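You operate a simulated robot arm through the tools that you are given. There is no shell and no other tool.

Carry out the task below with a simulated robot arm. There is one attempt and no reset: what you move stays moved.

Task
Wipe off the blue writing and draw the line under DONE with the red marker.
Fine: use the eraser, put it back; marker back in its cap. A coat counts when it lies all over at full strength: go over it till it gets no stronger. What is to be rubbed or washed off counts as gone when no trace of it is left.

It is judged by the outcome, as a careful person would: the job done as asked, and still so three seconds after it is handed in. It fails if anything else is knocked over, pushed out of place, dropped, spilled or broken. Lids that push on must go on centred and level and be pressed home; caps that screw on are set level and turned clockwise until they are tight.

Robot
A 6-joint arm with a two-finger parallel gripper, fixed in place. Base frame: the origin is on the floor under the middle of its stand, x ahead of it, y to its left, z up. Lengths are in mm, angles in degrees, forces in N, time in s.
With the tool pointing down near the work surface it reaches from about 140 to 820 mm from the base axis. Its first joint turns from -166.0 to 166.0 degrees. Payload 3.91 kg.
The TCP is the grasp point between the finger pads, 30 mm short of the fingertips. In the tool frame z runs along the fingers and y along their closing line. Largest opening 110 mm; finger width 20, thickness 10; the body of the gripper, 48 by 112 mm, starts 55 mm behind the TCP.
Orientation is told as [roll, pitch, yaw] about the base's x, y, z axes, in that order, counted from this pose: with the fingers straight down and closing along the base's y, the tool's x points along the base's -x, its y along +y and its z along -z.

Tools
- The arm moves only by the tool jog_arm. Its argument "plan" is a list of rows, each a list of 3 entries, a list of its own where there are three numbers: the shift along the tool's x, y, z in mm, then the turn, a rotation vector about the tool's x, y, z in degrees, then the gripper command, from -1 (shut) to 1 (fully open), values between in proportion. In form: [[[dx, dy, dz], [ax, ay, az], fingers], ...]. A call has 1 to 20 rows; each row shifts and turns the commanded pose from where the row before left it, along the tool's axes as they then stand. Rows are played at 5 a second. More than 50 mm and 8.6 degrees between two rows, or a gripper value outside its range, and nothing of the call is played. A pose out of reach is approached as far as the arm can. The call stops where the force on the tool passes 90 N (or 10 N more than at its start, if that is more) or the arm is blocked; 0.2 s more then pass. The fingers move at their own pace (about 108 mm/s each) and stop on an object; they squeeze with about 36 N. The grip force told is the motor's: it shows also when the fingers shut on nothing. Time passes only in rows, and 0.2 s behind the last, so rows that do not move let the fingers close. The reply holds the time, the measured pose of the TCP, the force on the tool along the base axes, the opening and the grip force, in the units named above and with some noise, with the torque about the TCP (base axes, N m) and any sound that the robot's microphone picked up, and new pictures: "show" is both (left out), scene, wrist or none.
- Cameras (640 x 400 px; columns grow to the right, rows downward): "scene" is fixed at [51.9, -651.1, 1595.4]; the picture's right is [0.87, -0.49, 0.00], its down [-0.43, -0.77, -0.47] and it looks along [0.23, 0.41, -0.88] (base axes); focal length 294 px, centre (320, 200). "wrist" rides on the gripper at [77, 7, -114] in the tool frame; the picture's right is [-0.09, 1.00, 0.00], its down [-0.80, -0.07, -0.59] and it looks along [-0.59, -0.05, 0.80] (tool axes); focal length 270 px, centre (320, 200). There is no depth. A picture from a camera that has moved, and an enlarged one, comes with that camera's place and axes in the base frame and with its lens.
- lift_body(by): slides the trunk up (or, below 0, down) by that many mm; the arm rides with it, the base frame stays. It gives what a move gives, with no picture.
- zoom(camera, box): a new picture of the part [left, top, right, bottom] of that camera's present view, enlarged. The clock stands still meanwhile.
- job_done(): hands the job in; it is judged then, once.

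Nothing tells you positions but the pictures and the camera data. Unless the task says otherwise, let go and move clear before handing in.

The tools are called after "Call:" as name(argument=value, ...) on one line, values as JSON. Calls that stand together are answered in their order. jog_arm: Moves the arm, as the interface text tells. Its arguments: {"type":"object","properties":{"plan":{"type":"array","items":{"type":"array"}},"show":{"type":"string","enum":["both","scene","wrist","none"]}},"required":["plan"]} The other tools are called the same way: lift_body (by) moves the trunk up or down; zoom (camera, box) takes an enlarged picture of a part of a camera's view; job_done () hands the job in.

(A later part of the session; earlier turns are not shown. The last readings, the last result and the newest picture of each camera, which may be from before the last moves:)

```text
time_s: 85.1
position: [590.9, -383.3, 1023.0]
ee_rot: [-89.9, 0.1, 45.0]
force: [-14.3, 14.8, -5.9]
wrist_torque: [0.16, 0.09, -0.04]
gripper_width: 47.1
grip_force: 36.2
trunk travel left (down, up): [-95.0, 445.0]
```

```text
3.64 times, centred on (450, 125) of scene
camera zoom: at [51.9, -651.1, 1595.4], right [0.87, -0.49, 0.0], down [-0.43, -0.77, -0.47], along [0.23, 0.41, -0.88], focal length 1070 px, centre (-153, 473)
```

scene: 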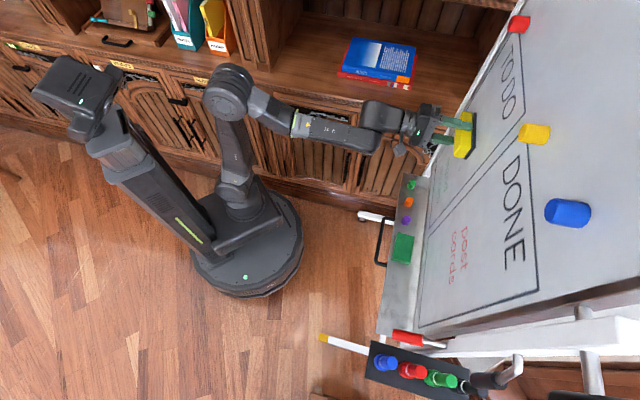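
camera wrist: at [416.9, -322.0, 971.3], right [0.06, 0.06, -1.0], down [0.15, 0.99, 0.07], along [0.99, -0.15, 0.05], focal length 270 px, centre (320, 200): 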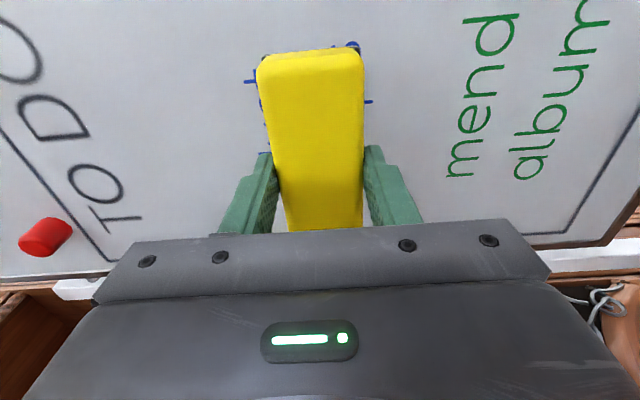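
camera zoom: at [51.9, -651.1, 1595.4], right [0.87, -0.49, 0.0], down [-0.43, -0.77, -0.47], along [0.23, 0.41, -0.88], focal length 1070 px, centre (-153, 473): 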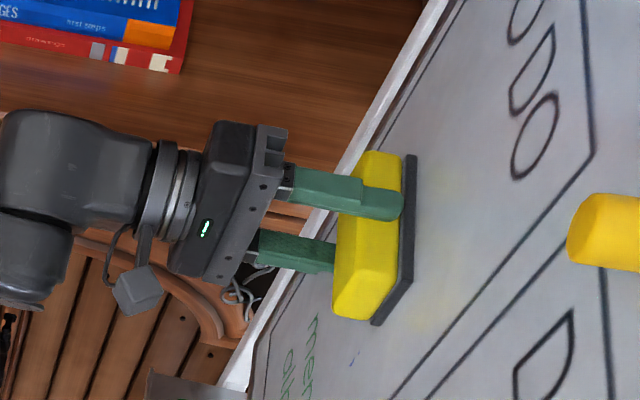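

The felt wipes cleanly; only traces remain at the right end of "maps". I'll shift right, stroke again, then shift left and stroke for margin.

Call:
jog_arm(plan=[[[12, 0, 0], [0, 0, 0], -1], [[12, 0, 0], [0, 0, 0], -1], [[0, 20, 0], [0, 0, 0], -1], [[0, 20, 0], [0, 0, 0], -1], [[0, 20, 0], [0, 0, 0], -1], [[0, 16, 0], [0, 0, 0], -1], [[0, -16, 0], [0, 0, 0], -1], [[0, -20, 0], [0, 0, 0], -1], [[0, -20, 0], [0, 0, 0], -1], [[0, -20, 0], [0, 0, 0], -1], [[0, 20, 0], [0, 0, 0], -1], [[0, 20, 0], [0, 0, 0], -1], [[0, 20, 0], [0, 0, 0], -1], [[0, 16, 0], [0, 0, 0], -1], [[0, 0, 0], [0, 0, 0], -1]], show="none")

Call:
jog_arm(plan=[[[-16, 0, 0], [0, 0, 0], -1], [[-16, 0, 0], [0, 0, 0], -1], [[-14, 0, 0], [0, 0, 0], -1], [[0, -16, 0], [0, 0, 0], -1], [[0, -20, 0], [0, 0, 0], -1], [[0, -20, 0], [0, 0, 0], -1], [[0, -20, 0], [0, 0, 0], -1], [[0, 20, 0], [0, 0, 0], -1], [[0, 20, 0], [0, 0, 0], -1], [[0, 20, 0], [0, 0, 0], -1], [[0, 16, 0], [0, 0, 0], -1], [[0, -16, 0], [0, 0, 0], -1], [[0, -20, 0], [0, 0, 0], -1], [[0, -20, 0], [0, 0, 0], -1], [[0, -20, 0], [0, 0, 0], -1], [[0, 0, 0], [0, 0, 0], -1]], show="scene")

Call:
zoom(camera="scene", box=[380, 70, 520, 180])

```text
time_s: 88.3
position: [585.8, -388.2, 953.5]
ee_rot: [-89.6, 0.1, 44.5]
force: [-0.9, 1.1, -0.4]
wrist_torque: [-0.03, -0.02, 0.07]
gripper_width: 47.2
grip_force: 36.3
out of reach, approached as far as the arm can: row 4, 5, 6
trunk travel left (down, up): [-95.0, 445.0]
```

```text
time_s: 91.7
position: [615.5, -358.6, 1029.5]
ee_rot: [-89.8, 0.0, 44.9]
force: [-4.4, 3.5, -1.5]
wrist_torque: [0.02, -0.06, 0.02]
gripper_width: 46.8
grip_force: 36.6
trunk travel left (down, up): [-95.0, 445.0]
```

scene: 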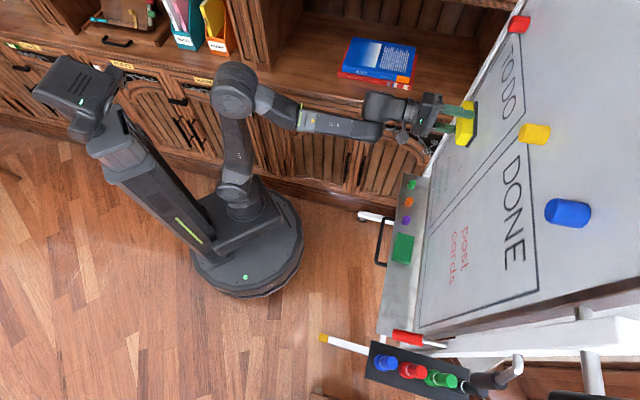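

```text
3.64 times, centred on (450, 125) of scene
camera zoom: at [51.9, -651.1, 1595.4], right [0.87, -0.49, 0.0], down [-0.43, -0.77, -0.47], along [0.23, 0.41, -0.88], focal length 1070 px, centre (-153, 473)
```

zoom: 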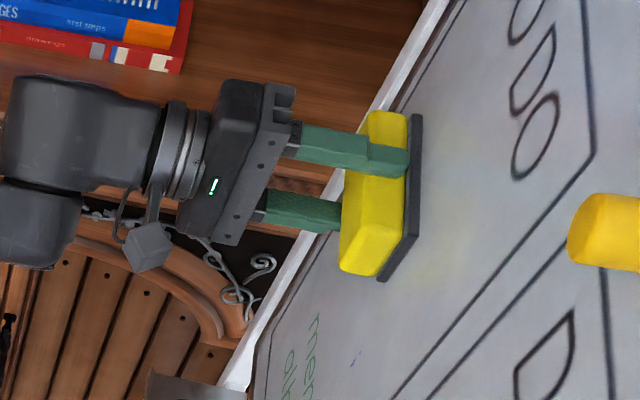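

A small blue trace remains at e ≈ 89, z ≈ 960, because the arm hit a reach limit on the right-hand pass. I'll back off, lower the trunk further to gain reach, and wipe there again.

Call:
jog_arm(plan=[[[0, 0, -10], [0, 0, 0], -1], [[0, 0, -15], [0, 0, 0], -1], [[0, 0, 0], [0, 0, 0], -1]], show="none")

Call:
lift_body(by=-90)

Call:
jog_arm(plan=[[[0, -15, 0], [0, 0, 0], -1], [[10, -15, 0], [0, 0, 0], -1], [[15, -10, 0], [0, 0, 0], -1], [[15, 0, 0], [0, 0, 0], -1], [[15, 0, 0], [0, 0, 0], -1], [[8, 0, 0], [0, 0, 0], -1], [[0, 0, 0], [0, 0, 0], -1]])

```text
time_s: 92.5
position: [600.6, -339.9, 1029.3]
ee_rot: [-89.8, 0.0, 45.0]
force: [0.6, -0.1, -0.6]
wrist_torque: [0.0, -0.01, 0.01]
gripper_width: 47.1
grip_force: 36.4
trunk travel left (down, up): [-95.0, 445.0]
```

```text
time_s: 93.8
position: [600.1, -339.9, 940.2]
ee_rot: [-89.9, 0.0, 45.0]
force: [-0.8, 0.2, -0.7]
wrist_torque: [0.05, 0.02, -0.01]
gripper_width: 46.7
grip_force: 35.9
trunk travel left (down, up): [-5.0, 535.0]
```

```text
time_s: 95.3
position: [555.5, -383.3, 979.7]
ee_rot: [-89.9, 0.0, 44.9]
force: [-0.7, 0.7, -0.2]
wrist_torque: [0.02, 0.01, 0.01]
gripper_width: 46.7
grip_force: 36.0
trunk travel left (down, up): [-5.0, 535.0]
camera wrist: at [418.4, -358.0, 972.7], right [0.06, 0.06, -1.0], down [0.15, 0.99, 0.07], along [0.99, -0.15, 0.05], focal length 270 px, centre (320, 200)
```

scene: 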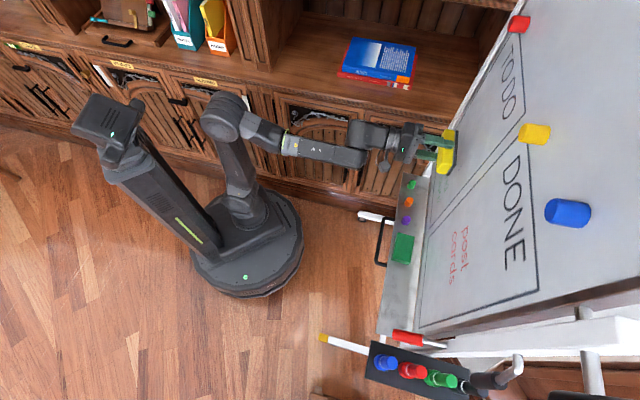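
wrist: 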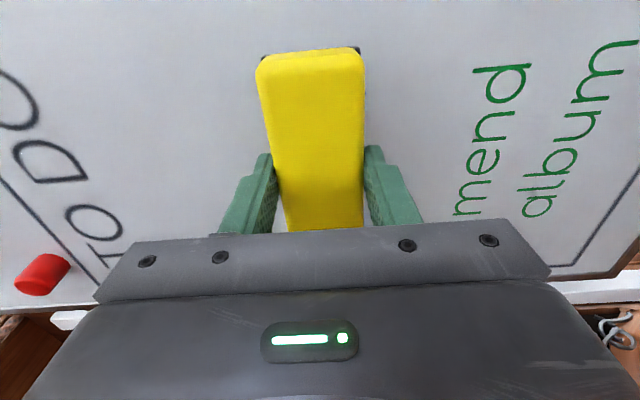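

Call:
jog_arm(plan=[[[0, 0, 10], [0, 0, 0], -1], [[0, 0, 9], [0, 0, 0], -1], [[0, 0, 3], [0, 0, 0], -1], [[0, 0, 2], [0, 0, 0], -1], [[0, 0, 0], [0, 0, 0], -1]], show="none")

Call:
jog_arm(plan=[[[0, 12, 0], [0, 0, 0], -1], [[0, 12, 0], [0, 0, 0], -1], [[0, 7, 0], [0, 0, 0], -1], [[0, -15, 0], [0, 0, 0], -1], [[0, -15, 0], [0, 0, 0], -1], [[0, -15, 0], [0, 0, 0], -1], [[0, -15, 0], [0, 0, 0], -1], [[0, -15, 0], [0, 0, 0], -1], [[0, 0, 0], [0, 0, 0], -1]], show="scene")

Call:
zoom(camera="scene", box=[380, 70, 520, 180])

```text
time_s: 96.5
position: [572.9, -399.8, 978.2]
ee_rot: [-89.9, 0.1, 44.9]
force: [0.1, 1.0, -0.6]
wrist_torque: [-0.02, 0.02, 0.03]
gripper_width: 47.0
grip_force: 36.1
trunk travel left (down, up): [-5.0, 535.0]
```

```text
time_s: 98.5
position: [573.4, -399.7, 1023.5]
ee_rot: [-89.9, 0.0, 45.0]
force: [-0.5, -0.2, -1.1]
wrist_torque: [-0.01, 0.01, -0.03]
gripper_width: 46.9
grip_force: 35.5
trunk travel left (down, up): [-5.0, 535.0]
```

scene: 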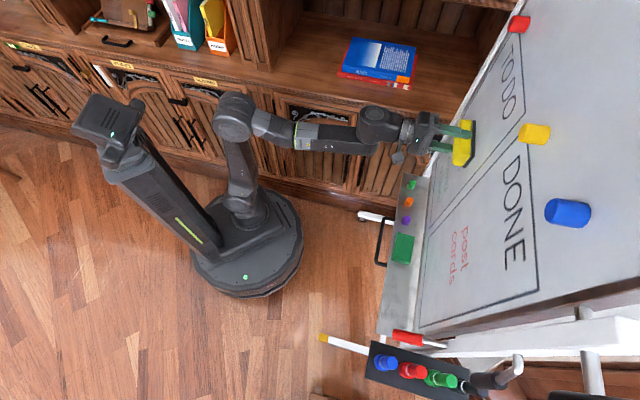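

```text
3.64 times, centred on (450, 125) of scene
camera zoom: at [51.9, -651.1, 1595.4], right [0.87, -0.49, 0.0], down [-0.43, -0.77, -0.47], along [0.23, 0.41, -0.88], focal length 1070 px, centre (-153, 473)
```

zoom: 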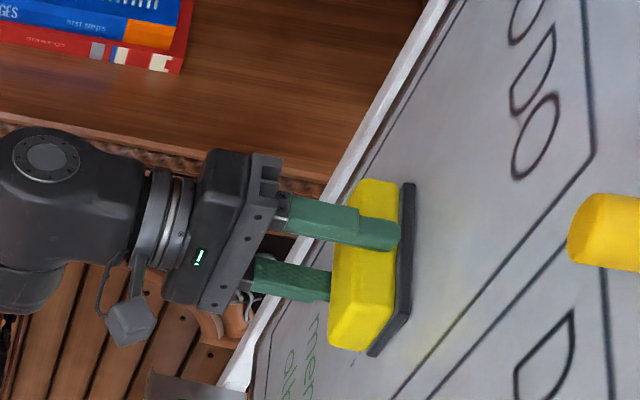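

The contact was lost since the eraser settled slightly in the grip. I'll press 2–3 mm further and repeat the strokes.

Call:
jog_arm(plan=[[[0, 0, 1.5], [0, 0, 0], -1], [[0, 0, 1], [0, 0, 0], -1], [[0, 0, 0], [0, 0, 0], -1]], show="none")

Call:
jog_arm(plan=[[[0, 15, 0], [0, 0, 0], -1], [[0, 15, 0], [0, 0, 0], -1], [[0, 15, 0], [0, 0, 0], -1], [[0, 15, 0], [0, 0, 0], -1], [[0, 15, 0], [0, 0, 0], -1], [[0, 0, 0], [0, 0, 0], -1]], show="none")

```text
time_s: 99.3
position: [573.9, -402.1, 1025.0]
ee_rot: [-89.9, 0.0, 44.9]
force: [-8.1, 9.0, -4.5]
wrist_torque: [-0.03, -0.05, -0.03]
gripper_width: 47.0
grip_force: 35.9
trunk travel left (down, up): [-5.0, 535.0]
```

```text
time_s: 100.8
position: [573.4, -401.3, 949.2]
ee_rot: [-90.0, 0.0, 44.9]
force: [-8.2, 9.1, 3.7]
wrist_torque: [-0.37, -0.32, 0.01]
gripper_width: 46.7
grip_force: 36.3
trunk travel left (down, up): [-5.0, 535.0]
```

Steady ~12 N contact over the whole stroke. More strokes here, then a stepwise shift to the left with contact kept.

Call:
jog_arm(plan=[[[0, -15, 0], [0, 0, 0], -1], [[0, -15, 0], [0, 0, 0], -1], [[0, -15, 0], [0, 0, 0], -1], [[0, -15, 0], [0, 0, 0], -1], [[0, -15, 0], [0, 0, 0], -1], [[-10, 15, 0], [0, 0, 0], -1], [[0, 15, 0], [0, 0, 0], -1], [[0, 15, 0], [0, 0, 0], -1], [[0, 15, 0], [0, 0, 0], -1], [[0, 15, 0], [0, 0, 0], -1], [[-10, -15, 0], [0, 0, 0], -1], [[0, -15, 0], [0, 0, 0], -1], [[0, -15, 0], [0, 0, 0], -1], [[0, -15, 0], [0, 0, 0], -1], [[0, -15, 0], [0, 0, 0], -1], [[-10, 15, 0], [0, 0, 0], -1], [[0, 15, 0], [0, 0, 0], -1], [[0, 15, 0], [0, 0, 0], -1], [[0, 15, 0], [0, 0, 0], -1], [[0, 15, 0], [0, 0, 0], -1]], show="none")

Call:
jog_arm(plan=[[[-10, -15, 0], [0, 0, 0], -1], [[0, -15, 0], [0, 0, 0], -1], [[0, -15, 0], [0, 0, 0], -1], [[0, -15, 0], [0, 0, 0], -1], [[0, -15, 0], [0, 0, 0], -1], [[-10, 15, 0], [0, 0, 0], -1], [[0, 15, 0], [0, 0, 0], -1], [[0, 15, 0], [0, 0, 0], -1], [[0, 15, 0], [0, 0, 0], -1], [[0, 15, 0], [0, 0, 0], -1], [[0, -15, 0], [0, 0, 0], -1], [[0, -15, 0], [0, 0, 0], -1], [[0, -15, 0], [0, 0, 0], -1], [[0, -15, 0], [0, 0, 0], -1], [[0, -15, 0], [0, 0, 0], -1], [[0, 0, 0], [0, 0, 0], -1]], show="scene")

Call:
zoom(camera="scene", box=[380, 70, 520, 180])

```text
time_s: 105.0
position: [593.7, -382.8, 948.1]
ee_rot: [-89.9, 0.0, 44.9]
force: [-3.6, 3.3, 1.9]
wrist_torque: [-0.14, -0.14, 0.05]
gripper_width: 46.8
grip_force: 35.7
trunk travel left (down, up): [-5.0, 535.0]
```

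```text
time_s: 108.3
position: [610.3, -366.1, 1024.6]
ee_rot: [-90.0, 0.0, 45.1]
force: [-13.8, 13.4, -5.2]
wrist_torque: [-0.13, -0.1, 0.12]
gripper_width: 47.2
grip_force: 36.0
trunk travel left (down, up): [-5.0, 535.0]
```

scene: 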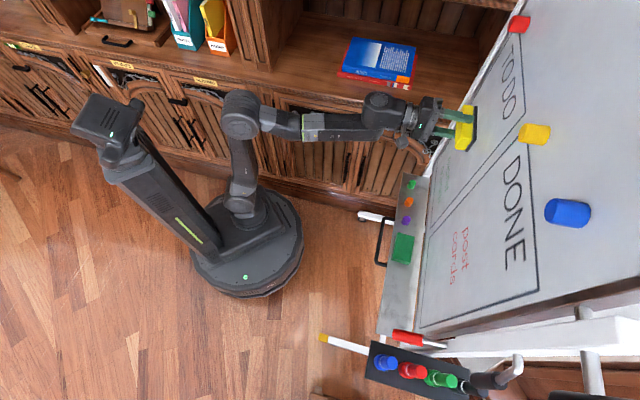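

```text
3.64 times, centred on (450, 125) of scene
camera zoom: at [51.9, -651.1, 1595.4], right [0.87, -0.49, 0.0], down [-0.43, -0.77, -0.47], along [0.23, 0.41, -0.88], focal length 1070 px, centre (-153, 473)
```

zoom: 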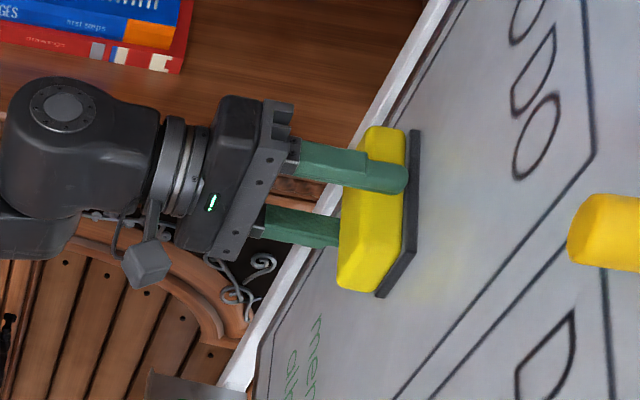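

No blue is visible from here. I'll back off and check the spot with the wrist camera.

Call:
jog_arm(plan=[[[0, 0, -15], [0, 0, 0], -1], [[0, 0, -25], [0, 0, 0], -1], [[0, 25, -20], [0, 0, 0], -1], [[0, 30, 0], [0, 0, 0], -1], [[0, 30, 0], [0, 0, 0], -1], [[0, 25, 0], [0, 0, 0], -1], [[0, 0, 0], [0, 0, 0], -1]])

Call:
zoom(camera="wrist", box=[0, 0, 640, 240])

Call:
zoom(camera="scene", box=[430, 70, 510, 180])

```text
time_s: 110.0
position: [566.4, -326.5, 913.6]
ee_rot: [-89.8, -0.1, 44.9]
force: [0.1, 0.8, -1.6]
wrist_torque: [0.03, 0.04, 0.01]
gripper_width: 47.0
grip_force: 35.7
trunk travel left (down, up): [-5.0, 535.0]
camera wrist: at [430.2, -300.2, 906.4], right [0.06, 0.06, -1.0], down [0.15, 0.99, 0.07], along [0.99, -0.15, 0.05], focal length 270 px, centre (320, 200)
```

scene: 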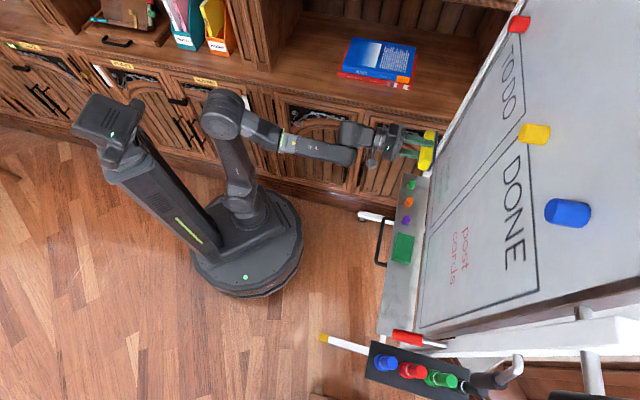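
wrist: 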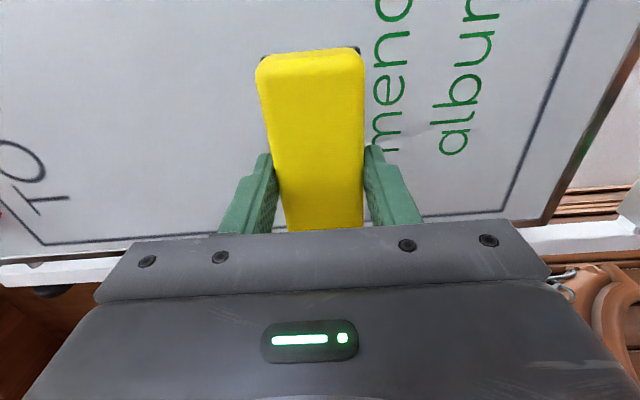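

```text
1.00 times, centred on (320, 120) of wrist (not enlarged: the box is as wide or as high as the picture)
camera zoom: at [430.2, -300.2, 906.4], right [0.06, 0.06, -1.0], down [0.15, 0.99, 0.07], along [0.99, -0.15, 0.05], focal length 270 px, centre (320, 280)
```

zoom: 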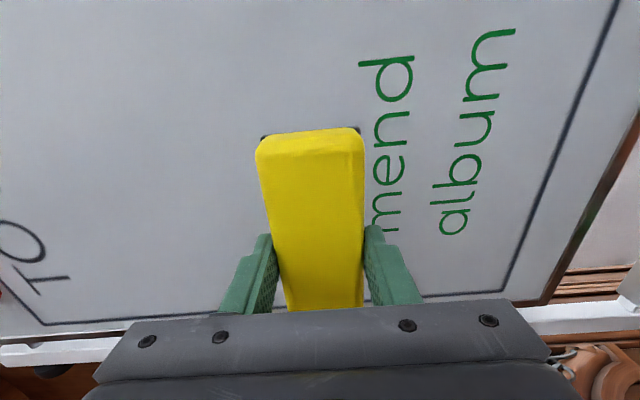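

```text
3.64 times, centred on (470, 125) of scene
camera zoom: at [51.9, -651.1, 1595.4], right [0.87, -0.49, 0.0], down [-0.43, -0.77, -0.47], along [0.23, 0.41, -0.88], focal length 1070 px, centre (-226, 473)
```

zoom: 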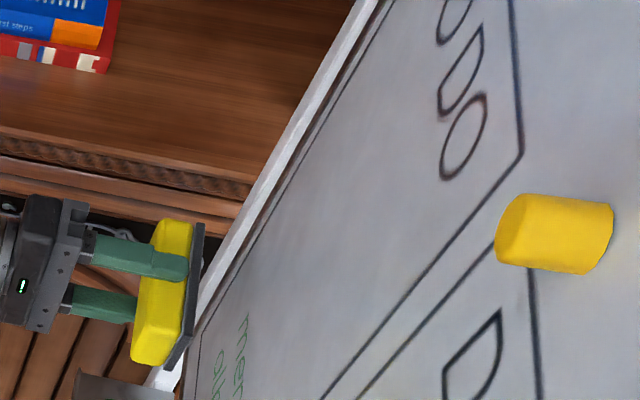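

Call:
zoom(camera="wrist", box=[60, 0, 270, 170])

Call:
zoom(camera="scene", box=[435, 110, 485, 170])

```text
2.35 times, centred on (165, 85) of wrist
camera zoom: at [430.2, -300.2, 906.4], right [0.06, 0.06, -1.0], down [0.15, 0.99, 0.07], along [0.99, -0.15, 0.05], focal length 636 px, centre (685, 471)
```

zoom: 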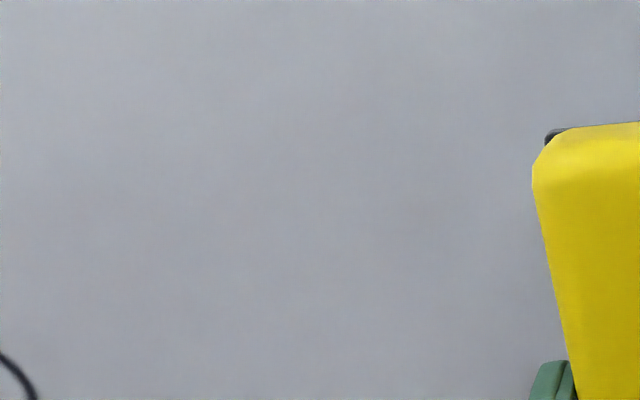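

```text
6.67 times, centred on (460, 140) of scene
camera zoom: at [51.9, -651.1, 1595.4], right [0.87, -0.49, 0.0], down [-0.43, -0.77, -0.47], along [0.23, 0.41, -0.88], focal length 1962 px, centre (-613, 600)
```

zoom: 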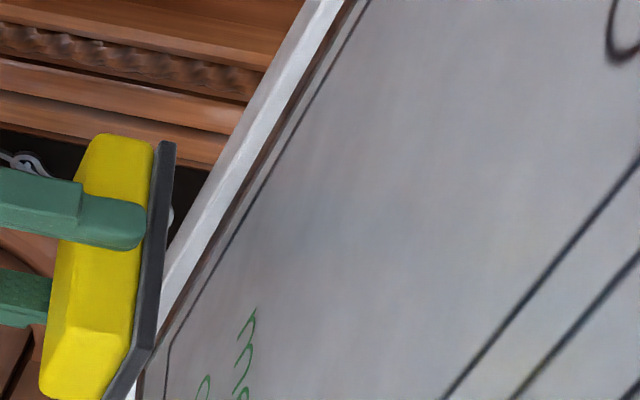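

Call:
jog_arm(plan=[[[0, -30, 0], [0, 0, 0], -1], [[0, -35, 0], [0, 0, 0], -1], [[0, -35, 0], [0, 0, 0], -1], [[0, -30, 0], [0, 0, 0], -1], [[0, 0, 0], [0, 0, 0], -1]], show="wrist")

Call:
zoom(camera="wrist", box=[350, 0, 600, 200])

Call:
zoom(camera="scene", box=[435, 110, 485, 170])

```text
time_s: 111.2
position: [566.5, -324.8, 1045.7]
ee_rot: [-89.9, 0.0, 45.1]
force: [0.6, 0.4, -0.6]
wrist_torque: [0.0, 0.02, -0.01]
gripper_width: 46.9
grip_force: 35.9
trunk travel left (down, up): [-5.0, 535.0]
camera wrist: at [432.0, -299.2, 1038.6], right [0.06, 0.06, -1.0], down [0.15, 0.99, 0.07], along [0.99, -0.15, 0.05], focal length 270 px, centre (320, 200)
```

wrist: 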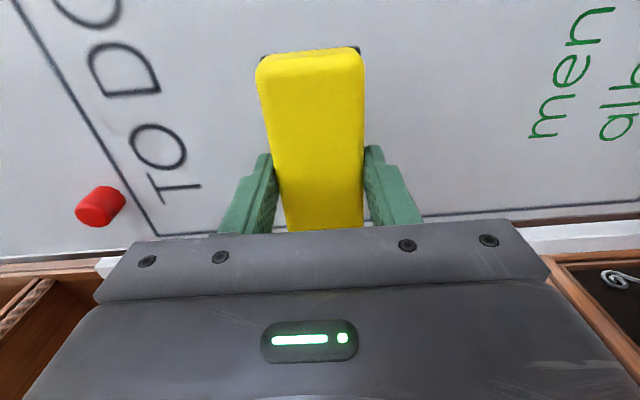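

```text
2.00 times, centred on (475, 100) of wrist
camera zoom: at [432.0, -299.2, 1038.6], right [0.06, 0.06, -1.0], down [0.15, 0.99, 0.07], along [0.99, -0.15, 0.05], focal length 541 px, centre (10, 400)
```

zoom: 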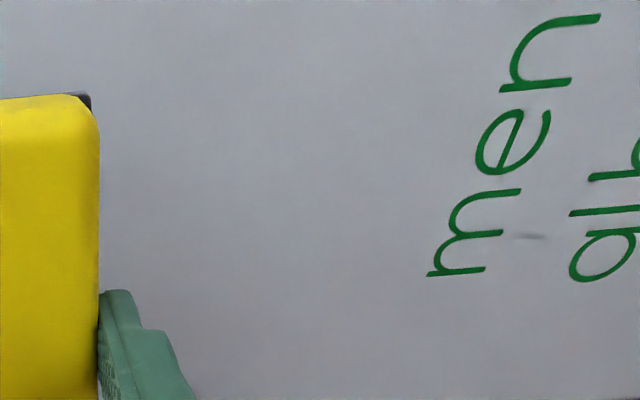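

```text
6.67 times, centred on (460, 140) of scene
camera zoom: at [51.9, -651.1, 1595.4], right [0.87, -0.49, 0.0], down [-0.43, -0.77, -0.47], along [0.23, 0.41, -0.88], focal length 1962 px, centre (-613, 600)
```

zoom: 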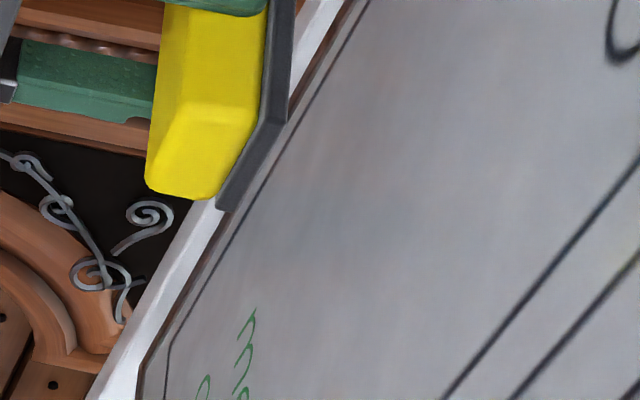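

Call:
zoom(camera="scene", box=[448, 120, 488, 150])

Call:
zoom(camera="wrist", box=[480, 60, 600, 160])

```text
13.33 times, centred on (468, 135) of scene
camera zoom: at [51.9, -651.1, 1595.4], right [0.87, -0.49, 0.0], down [-0.43, -0.77, -0.47], along [0.23, 0.41, -0.88], focal length 3923 px, centre (-1653, 1067)
```

zoom: 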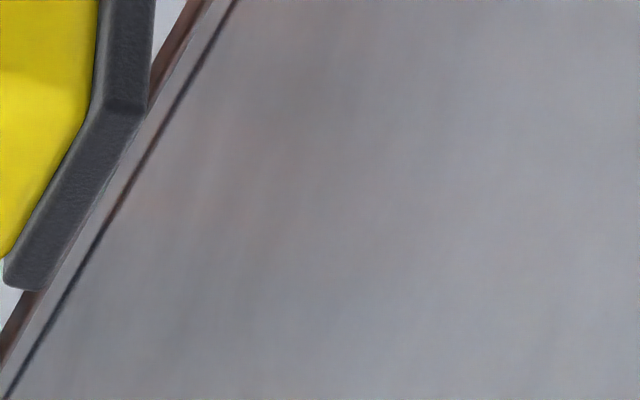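

```text
4.00 times, centred on (540, 110) of wrist
camera zoom: at [432.0, -299.2, 1038.6], right [0.06, 0.06, -1.0], down [0.15, 0.99, 0.07], along [0.99, -0.15, 0.05], focal length 1081 px, centre (-560, 560)
```

zoom: 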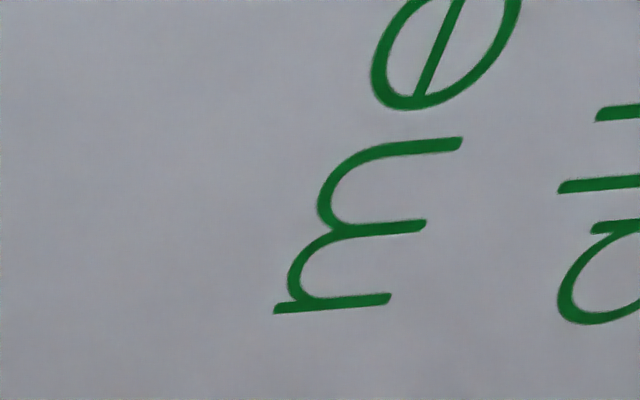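

The board is clean where the blue writing was, and the green text is intact. Now I'll return the eraser, swinging the tool back to pointing down while keeping the wrist roughly fixed.

Call:
jog_arm(plan=[[[0, 25, 0], [-7.2, 0, 0], -1], [[0, 25, 0], [-7.3, 0, 0], -1], [[0, 25, 0], [-7.3, 0, 0], -1], [[0, 25, 0], [-7.3, 0, 0], -1], [[0, 25, 0], [-7.3, 0, 0], -1], [[0, 25, 0], [-7.3, 0, 0], -1], [[0, 25, 0], [-7.3, 0, 0], -1], [[0, 25, 0], [-7.3, 0, 0], -1], [[0, 25, 0], [-7.3, 0, 0], -1], [[0, 25, 0], [-7.3, 0, 0], -1], [[0, 20, 0], [-7.3, 0, 0], -1], [[0, 0, 0], [0, 0, 0], -1]])

```text
time_s: 113.8
position: [464.8, -220.8, 841.8]
ee_rot: [-9.7, 0.0, 45.0]
force: [-0.4, 0.4, -1.0]
wrist_torque: [0.0, 0.01, -0.02]
gripper_width: 46.6
grip_force: 35.8
trunk travel left (down, up): [-5.0, 535.0]
camera wrist: at [391.6, -258.6, 952.5], right [-0.63, 0.76, -0.17], down [0.55, 0.59, 0.6], along [0.55, 0.29, -0.78], focal length 270 px, centre (320, 200)
```

scene: 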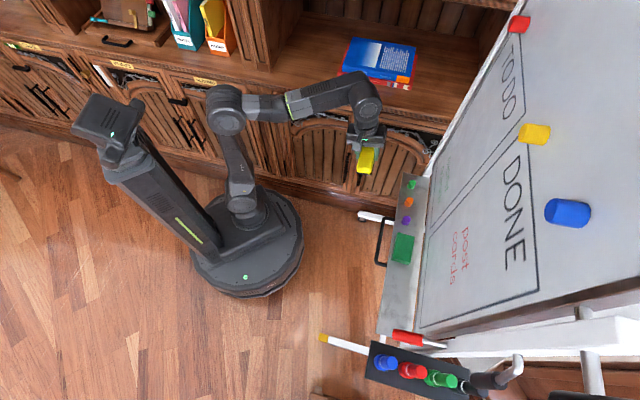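
wrist: 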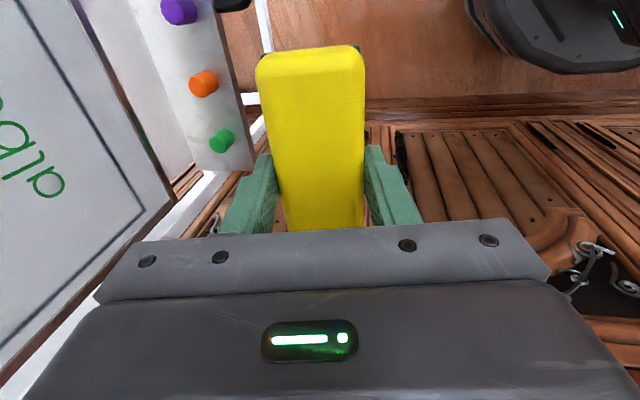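

Call:
jog_arm(plan=[[[28, -4, 10], [0, 0, 0], -1], [[29, -5, 10], [0, 0, 0], -1], [[29, -5, 10], [0, 0, 0], -1], [[29, -5, 10], [0, 0, 0], -1], [[29, -5, 10], [0, 0, 0], -1], [[29, -5, 10], [0, 0, 0], -1], [[29, -5, 10], [0, 0, 0], -1], [[29, -5, 10], [0, 0, 0], -1], [[29, -4, 10], [0, 0, 0], -1], [[29, -4, 11], [0, 0, 0], -1], [[28, -4, 11], [0, 0, 0], -1], [[28, -4, 11], [0, 0, 0], -1], [[0, 0, 0], [0, 0, 0], -1]])

```text
time_s: 116.5
position: [272.3, -523.0, 731.1]
ee_rot: [-9.7, 0.0, 44.9]
force: [0.5, 0.1, -0.9]
wrist_torque: [-0.01, 0.01, -0.02]
gripper_width: 47.0
grip_force: 36.3
trunk travel left (down, up): [-5.0, 535.0]
camera wrist: at [199.3, -558.2, 841.7], right [-0.63, 0.76, -0.17], down [0.55, 0.59, 0.6], along [0.55, 0.29, -0.78], focal length 270 px, centre (320, 200)
```

scene: 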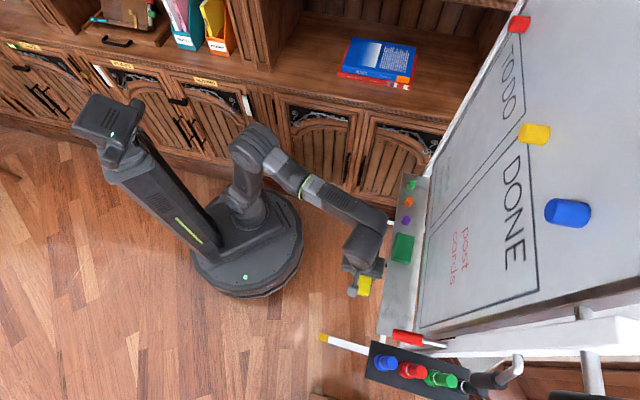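
wrist: 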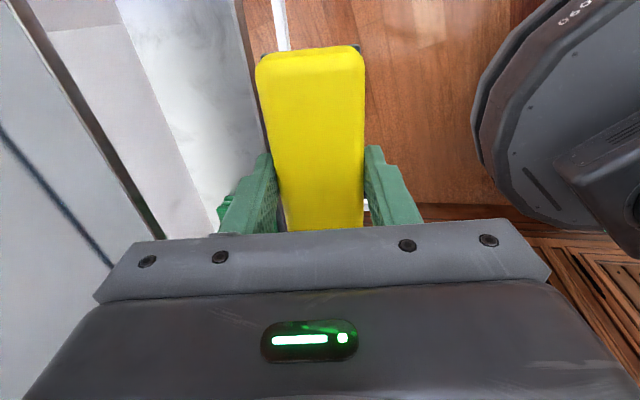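

Now over to the tray's front. I'll move in above the eraser's place with the tool still leaning 10° away from the board.

Call:
jog_arm(plan=[[[-1, -21, 17], [0, 0, 0], -1], [[-1, -21, 17], [0, 0, 0], -1], [[-1, -21, 17], [0, 0, 0], -1], [[-1, -21, 17], [0, 0, 0], -1], [[0, -15, 12], [0, 0, 0], -1], [[0, -5, 4.7], [0, 0, 0], -1], [[0, 0, 0], [0, 0, 0], -1]])

Call:
zoom(camera="wrist", box=[100, 0, 500, 240])

```text
time_s: 118.2
position: [356.5, -600.9, 663.1]
ee_rot: [-9.5, 0.0, 44.9]
force: [0.1, -0.5, -0.6]
wrist_torque: [0.0, -0.02, -0.01]
gripper_width: 46.9
grip_force: 35.8
trunk travel left (down, up): [-5.0, 535.0]
camera wrist: at [282.9, -637.3, 773.6], right [-0.63, 0.76, -0.17], down [0.55, 0.59, 0.6], along [0.55, 0.29, -0.78], focal length 270 px, centre (320, 200)
```

scene: 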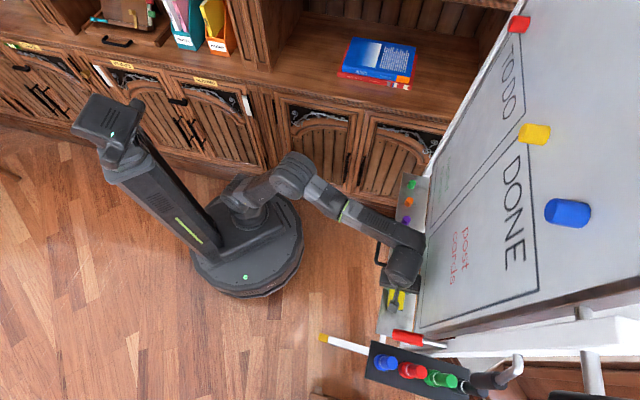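
wrist: 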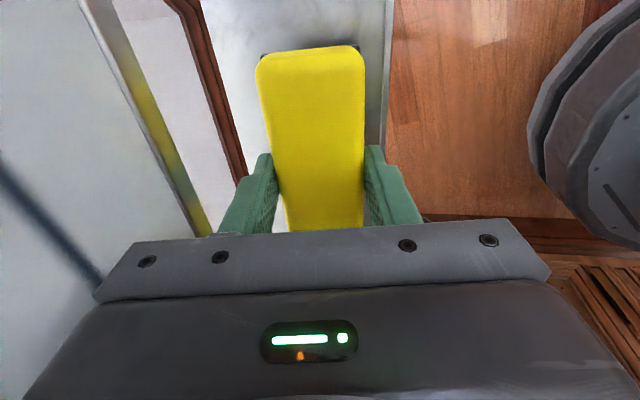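

```text
1.60 times, centred on (300, 120) of wrist
camera zoom: at [282.9, -637.3, 773.6], right [-0.63, 0.76, -0.17], down [0.55, 0.59, 0.6], along [0.55, 0.29, -0.78], focal length 432 px, centre (352, 328)
```

zoom: 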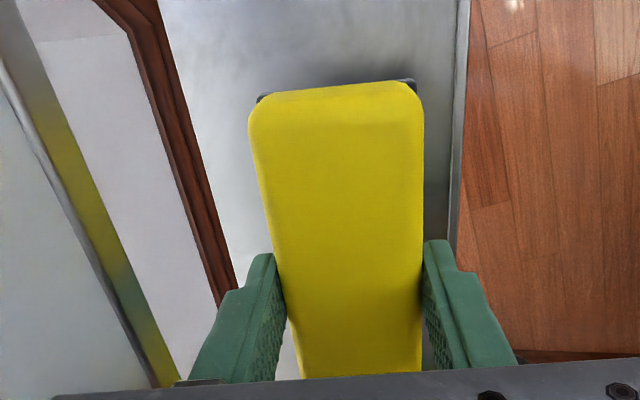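

Call:
jog_arm(plan=[[[0, -0.5, 7], [0, 0, 0], -1], [[0, 1, 7], [0, 0, 0], -1], [[0, 0.8, 5], [0, 0, 0], -1], [[0, 0, 0], [0, 0, 0], -1]], show="none")

Call:
jog_arm(plan=[[[0, 0.3, 2], [0, 0, 0], -1], [[0, 0.3, 2], [0, 0, 0], -1], [[0, 0, 0], [0, 0, 0], -1]], show="none")

```text
time_s: 119.2
position: [357.8, -601.0, 643.0]
ee_rot: [-9.7, 0.0, 45.1]
force: [0.4, 0.4, -0.9]
wrist_torque: [0.04, -0.02, 0.0]
gripper_width: 47.0
grip_force: 35.8
trunk travel left (down, up): [-5.0, 535.0]
```

```text
time_s: 120.0
position: [358.9, -600.0, 640.6]
ee_rot: [-9.7, 0.0, 44.9]
force: [-0.3, 0.1, 4.5]
wrist_torque: [0.23, -0.13, 0.03]
gripper_width: 46.4
grip_force: 35.6
trunk travel left (down, up): [-5.0, 535.0]
```

Light contact with the tray (4.5 N). I'll open just a few millimetres so it settles flat, then lift straight up.

Call:
jog_arm(plan=[[[0, 0, 0], [0, 0, 0], -0.12], [[0, 0, 0], [0, 0, 0], -0.08], [[0, 0, 0], [0, 0, 0], -0.04], [[0, 0, 0], [0, 0, 0], -0.03], [[0, 0, 0], [0, 0, 0], -0.03]])

Call:
zoom(camera="wrist", box=[100, 0, 500, 240])

```text
time_s: 121.2
position: [359.7, -601.9, 640.2]
ee_rot: [-9.7, 0.0, 44.9]
force: [0.4, -0.2, -1.0]
wrist_torque: [-0.01, 0.0, 0.0]
gripper_width: 53.4
grip_force: 0.0
trunk travel left (down, up): [-5.0, 535.0]
camera wrist: at [285.6, -637.6, 751.2], right [-0.63, 0.76, -0.17], down [0.55, 0.59, 0.6], along [0.55, 0.29, -0.78], focal length 270 px, centre (320, 200)
```

scene: 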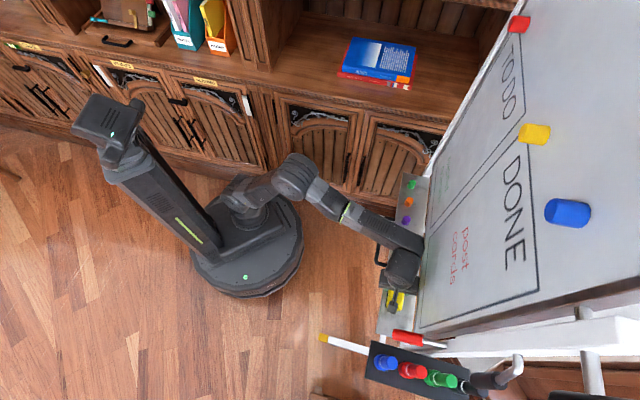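
wrist: 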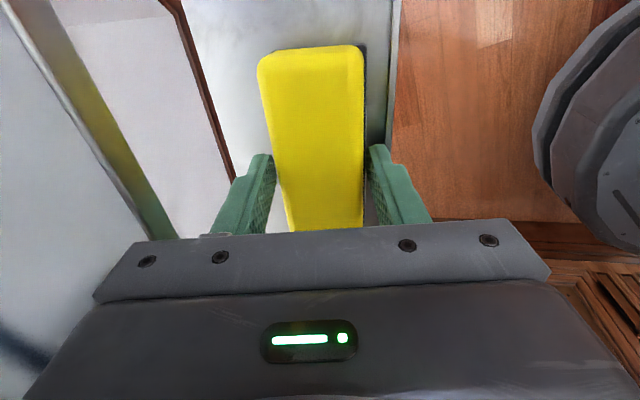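

```text
1.60 times, centred on (300, 120) of wrist
camera zoom: at [285.6, -637.6, 751.2], right [-0.63, 0.76, -0.17], down [0.55, 0.59, 0.6], along [0.55, 0.29, -0.78], focal length 432 px, centre (352, 328)
```

zoom: 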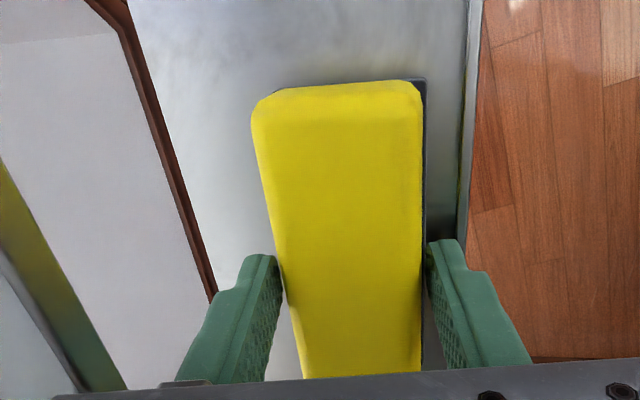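

It settled flat on the tray inside the lip. Lifting straight up now.

Call:
jog_arm(plan=[[[0, -0.8, -5], [0, 0, 0], -0.03], [[0, -1.4, -8], [0, 0, 0], -0.03], [[0, -1.7, -10], [0, 0, 0], 0.0], [[0, -1.7, -10], [0, 0, 0], 0.0], [[0, 10, -10], [0, 0, 0], 0.0], [[0, 20, -10], [0, 0, 0], 0.0], [[0, 0, 0], [0, 0, 0], 0.0]])

Call:
zoom(camera="wrist", box=[100, 0, 500, 240])

```text
time_s: 122.8
position: [335.5, -575.9, 690.3]
ee_rot: [-9.6, 0.0, 45.0]
force: [0.3, -0.7, 0.1]
wrist_torque: [0.01, 0.02, -0.01]
gripper_width: 54.9
grip_force: 0.0
trunk travel left (down, up): [-5.0, 535.0]
camera wrist: at [261.9, -612.6, 800.9], right [-0.63, 0.76, -0.17], down [0.55, 0.59, 0.6], along [0.55, 0.29, -0.78], focal length 270 px, centre (320, 200)
```

scene: 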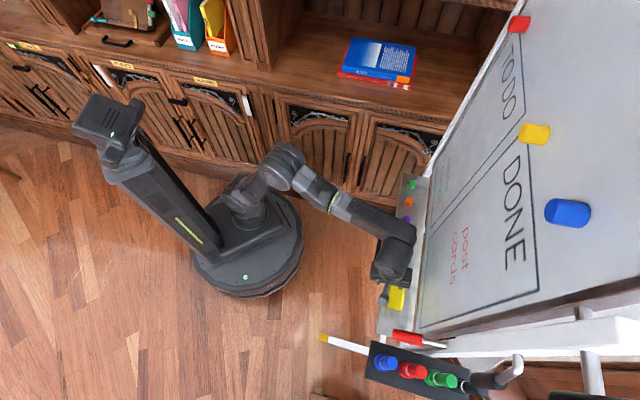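
wrist: 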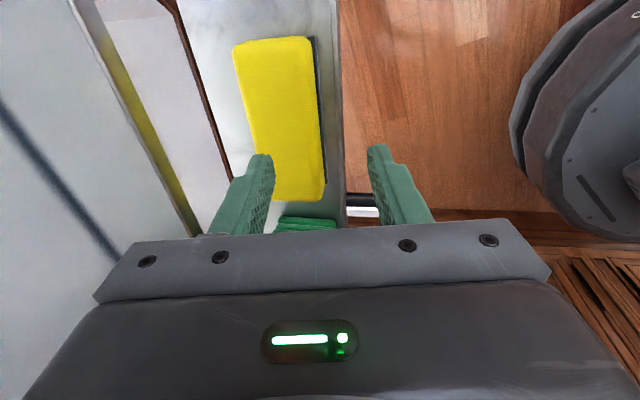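

```text
1.60 times, centred on (300, 120) of wrist
camera zoom: at [261.9, -612.6, 800.9], right [-0.63, 0.76, -0.17], down [0.55, 0.59, 0.6], along [0.55, 0.29, -0.78], focal length 432 px, centre (352, 328)
```

zoom: 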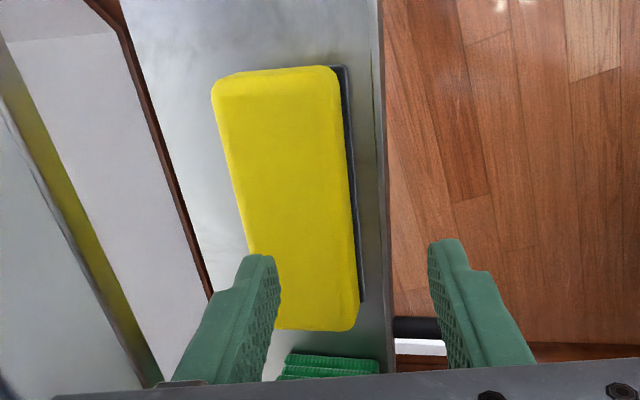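

The eraser is back in its place. Next is the red marker. I'll retreat, level the tool and turn it half round, so the wrist has freedom on this side, and raise the trunk.

Call:
jog_arm(plan=[[[0, 20, -6], [0, 0, 0], 0.0], [[0, 30, -6], [0, 0, 0], 0.0], [[0, 30, -6], [0, 0, 0], 0.0], [[0, 20, 0], [-4.8, 0, 0], 0.0], [[0, 0, 0], [-4.8, 0, 0], 0.0], [[0, 0, 0], [0, 0, 8.5], 0.0], [[0, 0, 0], [0, 0, 8.5], 0.0], [[0, 0, 0], [0, 0, 8.5], 0.0], [[0, 0, 0], [0, 0, 8.5], 0.0], [[0, 0, 0], [0, 0, 8.5], 0.0], [[0, 0, 0], [0, 0, 8.5], 0.0], [[0, 0, 0], [0, 0, 8.5], 0.0], [[0, 0, 0], [0, 0, 8.5], 0.0], [[0, 0, 0], [0, 0, 8.5], 0.0], [[0, 0, 0], [0, 0, 8.5], 0.0], [[0, 0, 0], [0, 0, 5], 0.0]], show="none")

Call:
lift_body(by=330)

Call:
jog_arm(plan=[[[0, 0, 0], [0, 0, 8.5], -1], [[0, 0, 0], [0, 0, 8.5], -1], [[0, 0, 0], [0, 0, 8.5], -1], [[0, 0, 0], [0, 0, 8.5], -1], [[0, 0, 0], [0, 0, 8.5], -1], [[0, 0, 0], [0, 0, 8.5], -1], [[0, 0, 0], [0, 0, 8.5], -1], [[0, 0, 0], [0, 0, 8.5], -1], [[0, 0, 0], [0, 0, 8.5], -1], [[0, 0, 0], [0, 0, 8.5], -1], [[0, 0, 0], [0, 0, 5], -1], [[0, 0, 0], [0, 0, 0], -1]])

```text
time_s: 126.2
position: [266.3, -504.0, 689.5]
ee_rot: [0.1, -0.1, -45.2]
force: [0.1, -0.5, 0.1]
wrist_torque: [0.02, 0.01, -0.02]
gripper_width: 55.1
grip_force: 0.0
trunk travel left (down, up): [-5.0, 535.0]
```

```text
time_s: 129.4
position: [266.8, -504.1, 1019.4]
ee_rot: [0.0, -0.1, -45.0]
force: [0.2, -0.5, 0.2]
wrist_torque: [-0.03, 0.0, 0.01]
gripper_width: 55.0
grip_force: 0.1
trunk travel left (down, up): [-335.0, 205.0]
```

```text
time_s: 132.0
position: [265.7, -505.0, 1019.8]
ee_rot: [0.1, 0.0, -135.1]
force: [-0.4, 0.5, -0.3]
wrist_torque: [0.02, -0.02, -0.01]
gripper_width: 0.0
grip_force: 36.2
trunk travel left (down, up): [-335.0, 205.0]
camera wrist: at [323.8, -456.0, 1133.3], right [0.64, -0.77, 0.0], down [-0.62, -0.51, 0.59], along [-0.46, -0.38, -0.8], focal length 270 px, centre (320, 200)
```

scene: 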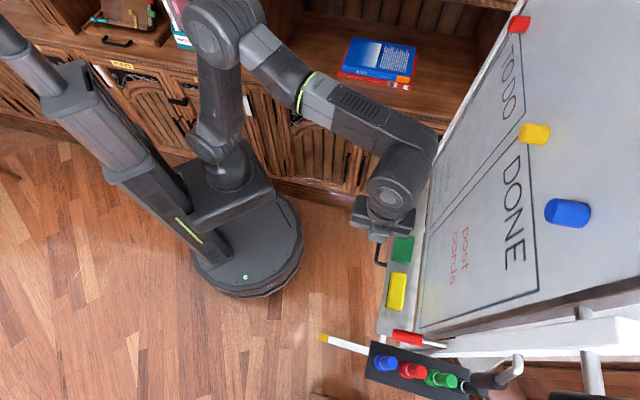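
wrist: 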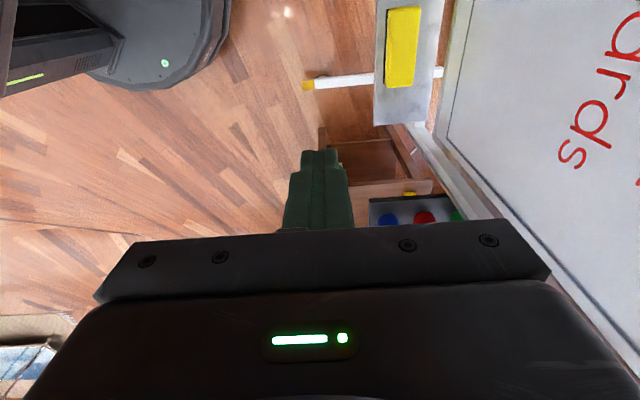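

Call:
jog_arm(plan=[[[-30, 8, 0], [0, 0, 0], -1], [[-40, 12, 0], [0, 0, 0], -1], [[-40, 12, 0], [0, 0, 0], -1], [[-40, 12, 0], [0, 0, 0], -1], [[-40, 11, 0], [0, 0, 0], -1], [[0, 0, 0], [0, 0, 0], -1]])

Call:
zoom(camera="wrist", box=[320, 40, 640, 240])

```text
time_s: 133.4
position: [166.1, -678.1, 1020.4]
ee_rot: [0.0, 0.1, -135.0]
force: [-0.4, -0.1, -0.2]
wrist_torque: [0.0, 0.01, 0.0]
gripper_width: 0.0
grip_force: 35.8
trunk travel left (down, up): [-335.0, 205.0]
camera wrist: at [224.6, -629.3, 1134.1], right [0.64, -0.77, 0.0], down [-0.62, -0.52, 0.59], along [-0.46, -0.38, -0.8], focal length 270 px, centre (320, 200)
```

scene: 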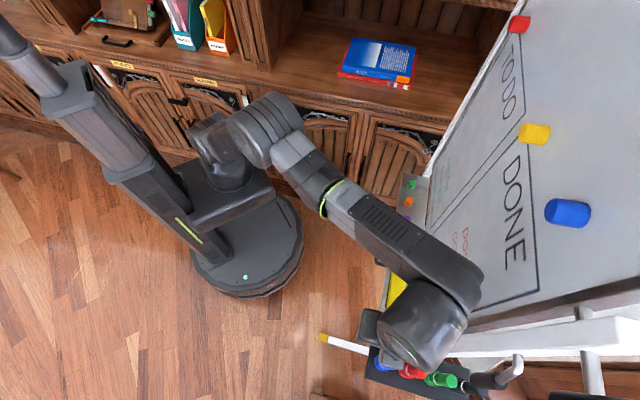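
wrist: 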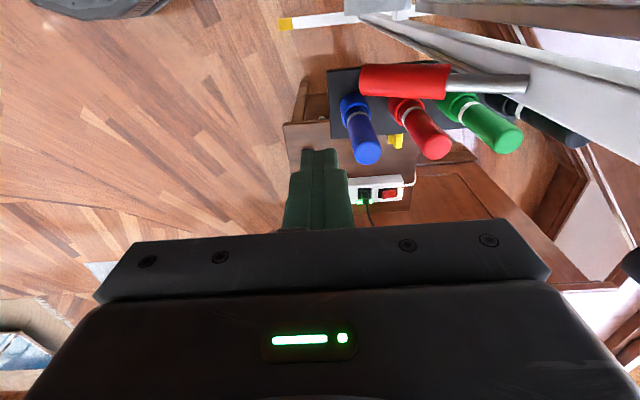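

```text
2.00 times, centred on (480, 140) of wrist
camera zoom: at [224.6, -629.3, 1134.1], right [0.64, -0.77, 0.0], down [-0.62, -0.52, 0.59], along [-0.46, -0.38, -0.8], focal length 541 px, centre (0, 320)
```

zoom: 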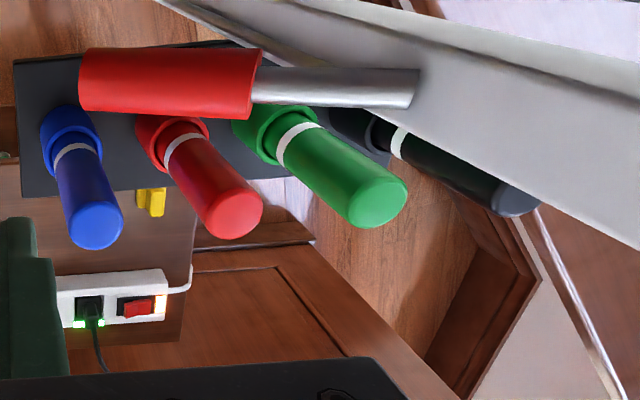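

Red marker is near n -695, e -393, its top near z 925, with the red lever handle beside it. I'll move above it at a safe height with the fingers part open and check alignment.

Call:
jog_arm(plan=[[[-16, 0, 0], [0, 0, 0], -0.2], [[-16, 0, 0], [0, 0, 0], -0.2], [[0, 30, 0], [0, 0, 0], -0.2], [[0, 35, 0], [0, 0, 0], -0.2], [[0, 32, 0], [0, 0, 0], -0.2], [[0, 0, 0], [0, 0, 0], -0.2]])

Call:
zoom(camera="wrist", box=[160, 40, 480, 240])

```text
time_s: 134.8
position: [167.4, -722.1, 1021.8]
ee_rot: [0.1, -0.1, -135.0]
force: [0.1, 0.5, 0.7]
wrist_torque: [0.03, 0.0, 0.0]
gripper_width: 44.0
grip_force: 0.0
out of reach, approached as far as the arm can: row 4, 5
trunk travel left (down, up): [-335.0, 205.0]
camera wrist: at [225.6, -672.8, 1134.3], right [0.64, -0.77, 0.0], down [-0.62, -0.51, 0.6], along [-0.46, -0.38, -0.8], focal length 270 px, centre (320, 200)
```

scene: 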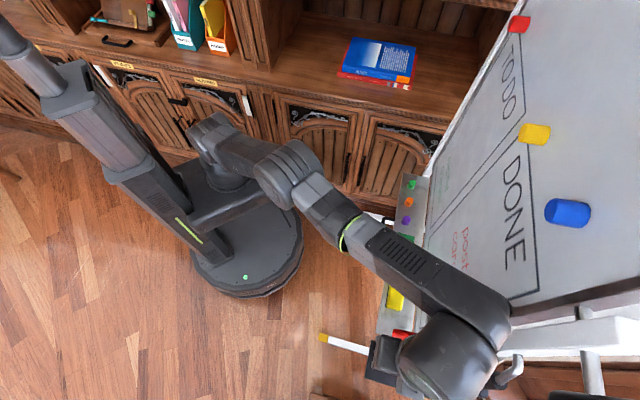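
wrist: 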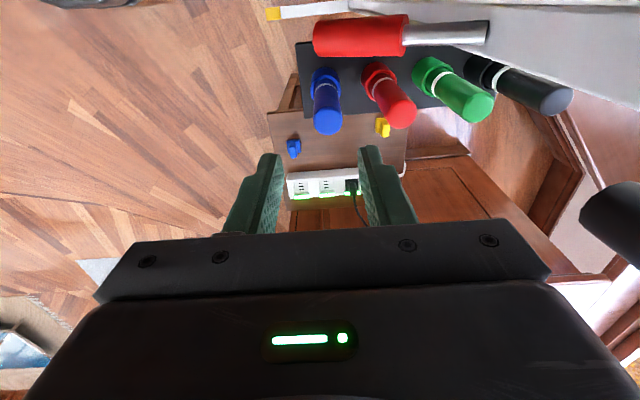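

```text
2.00 times, centred on (320, 140) of wrist
camera zoom: at [225.6, -672.8, 1134.3], right [0.64, -0.77, 0.0], down [-0.62, -0.51, 0.6], along [-0.46, -0.38, -0.8], focal length 541 px, centre (320, 320)
```

zoom: 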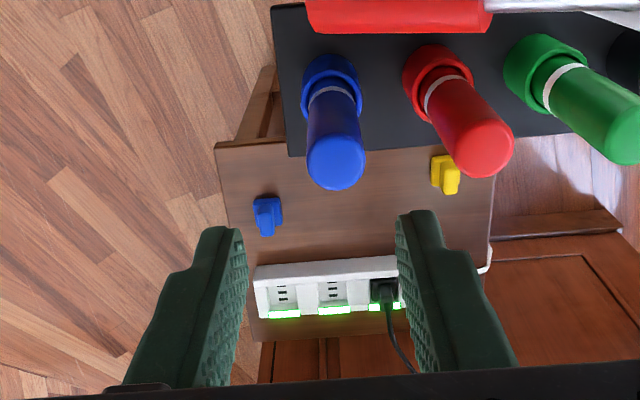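

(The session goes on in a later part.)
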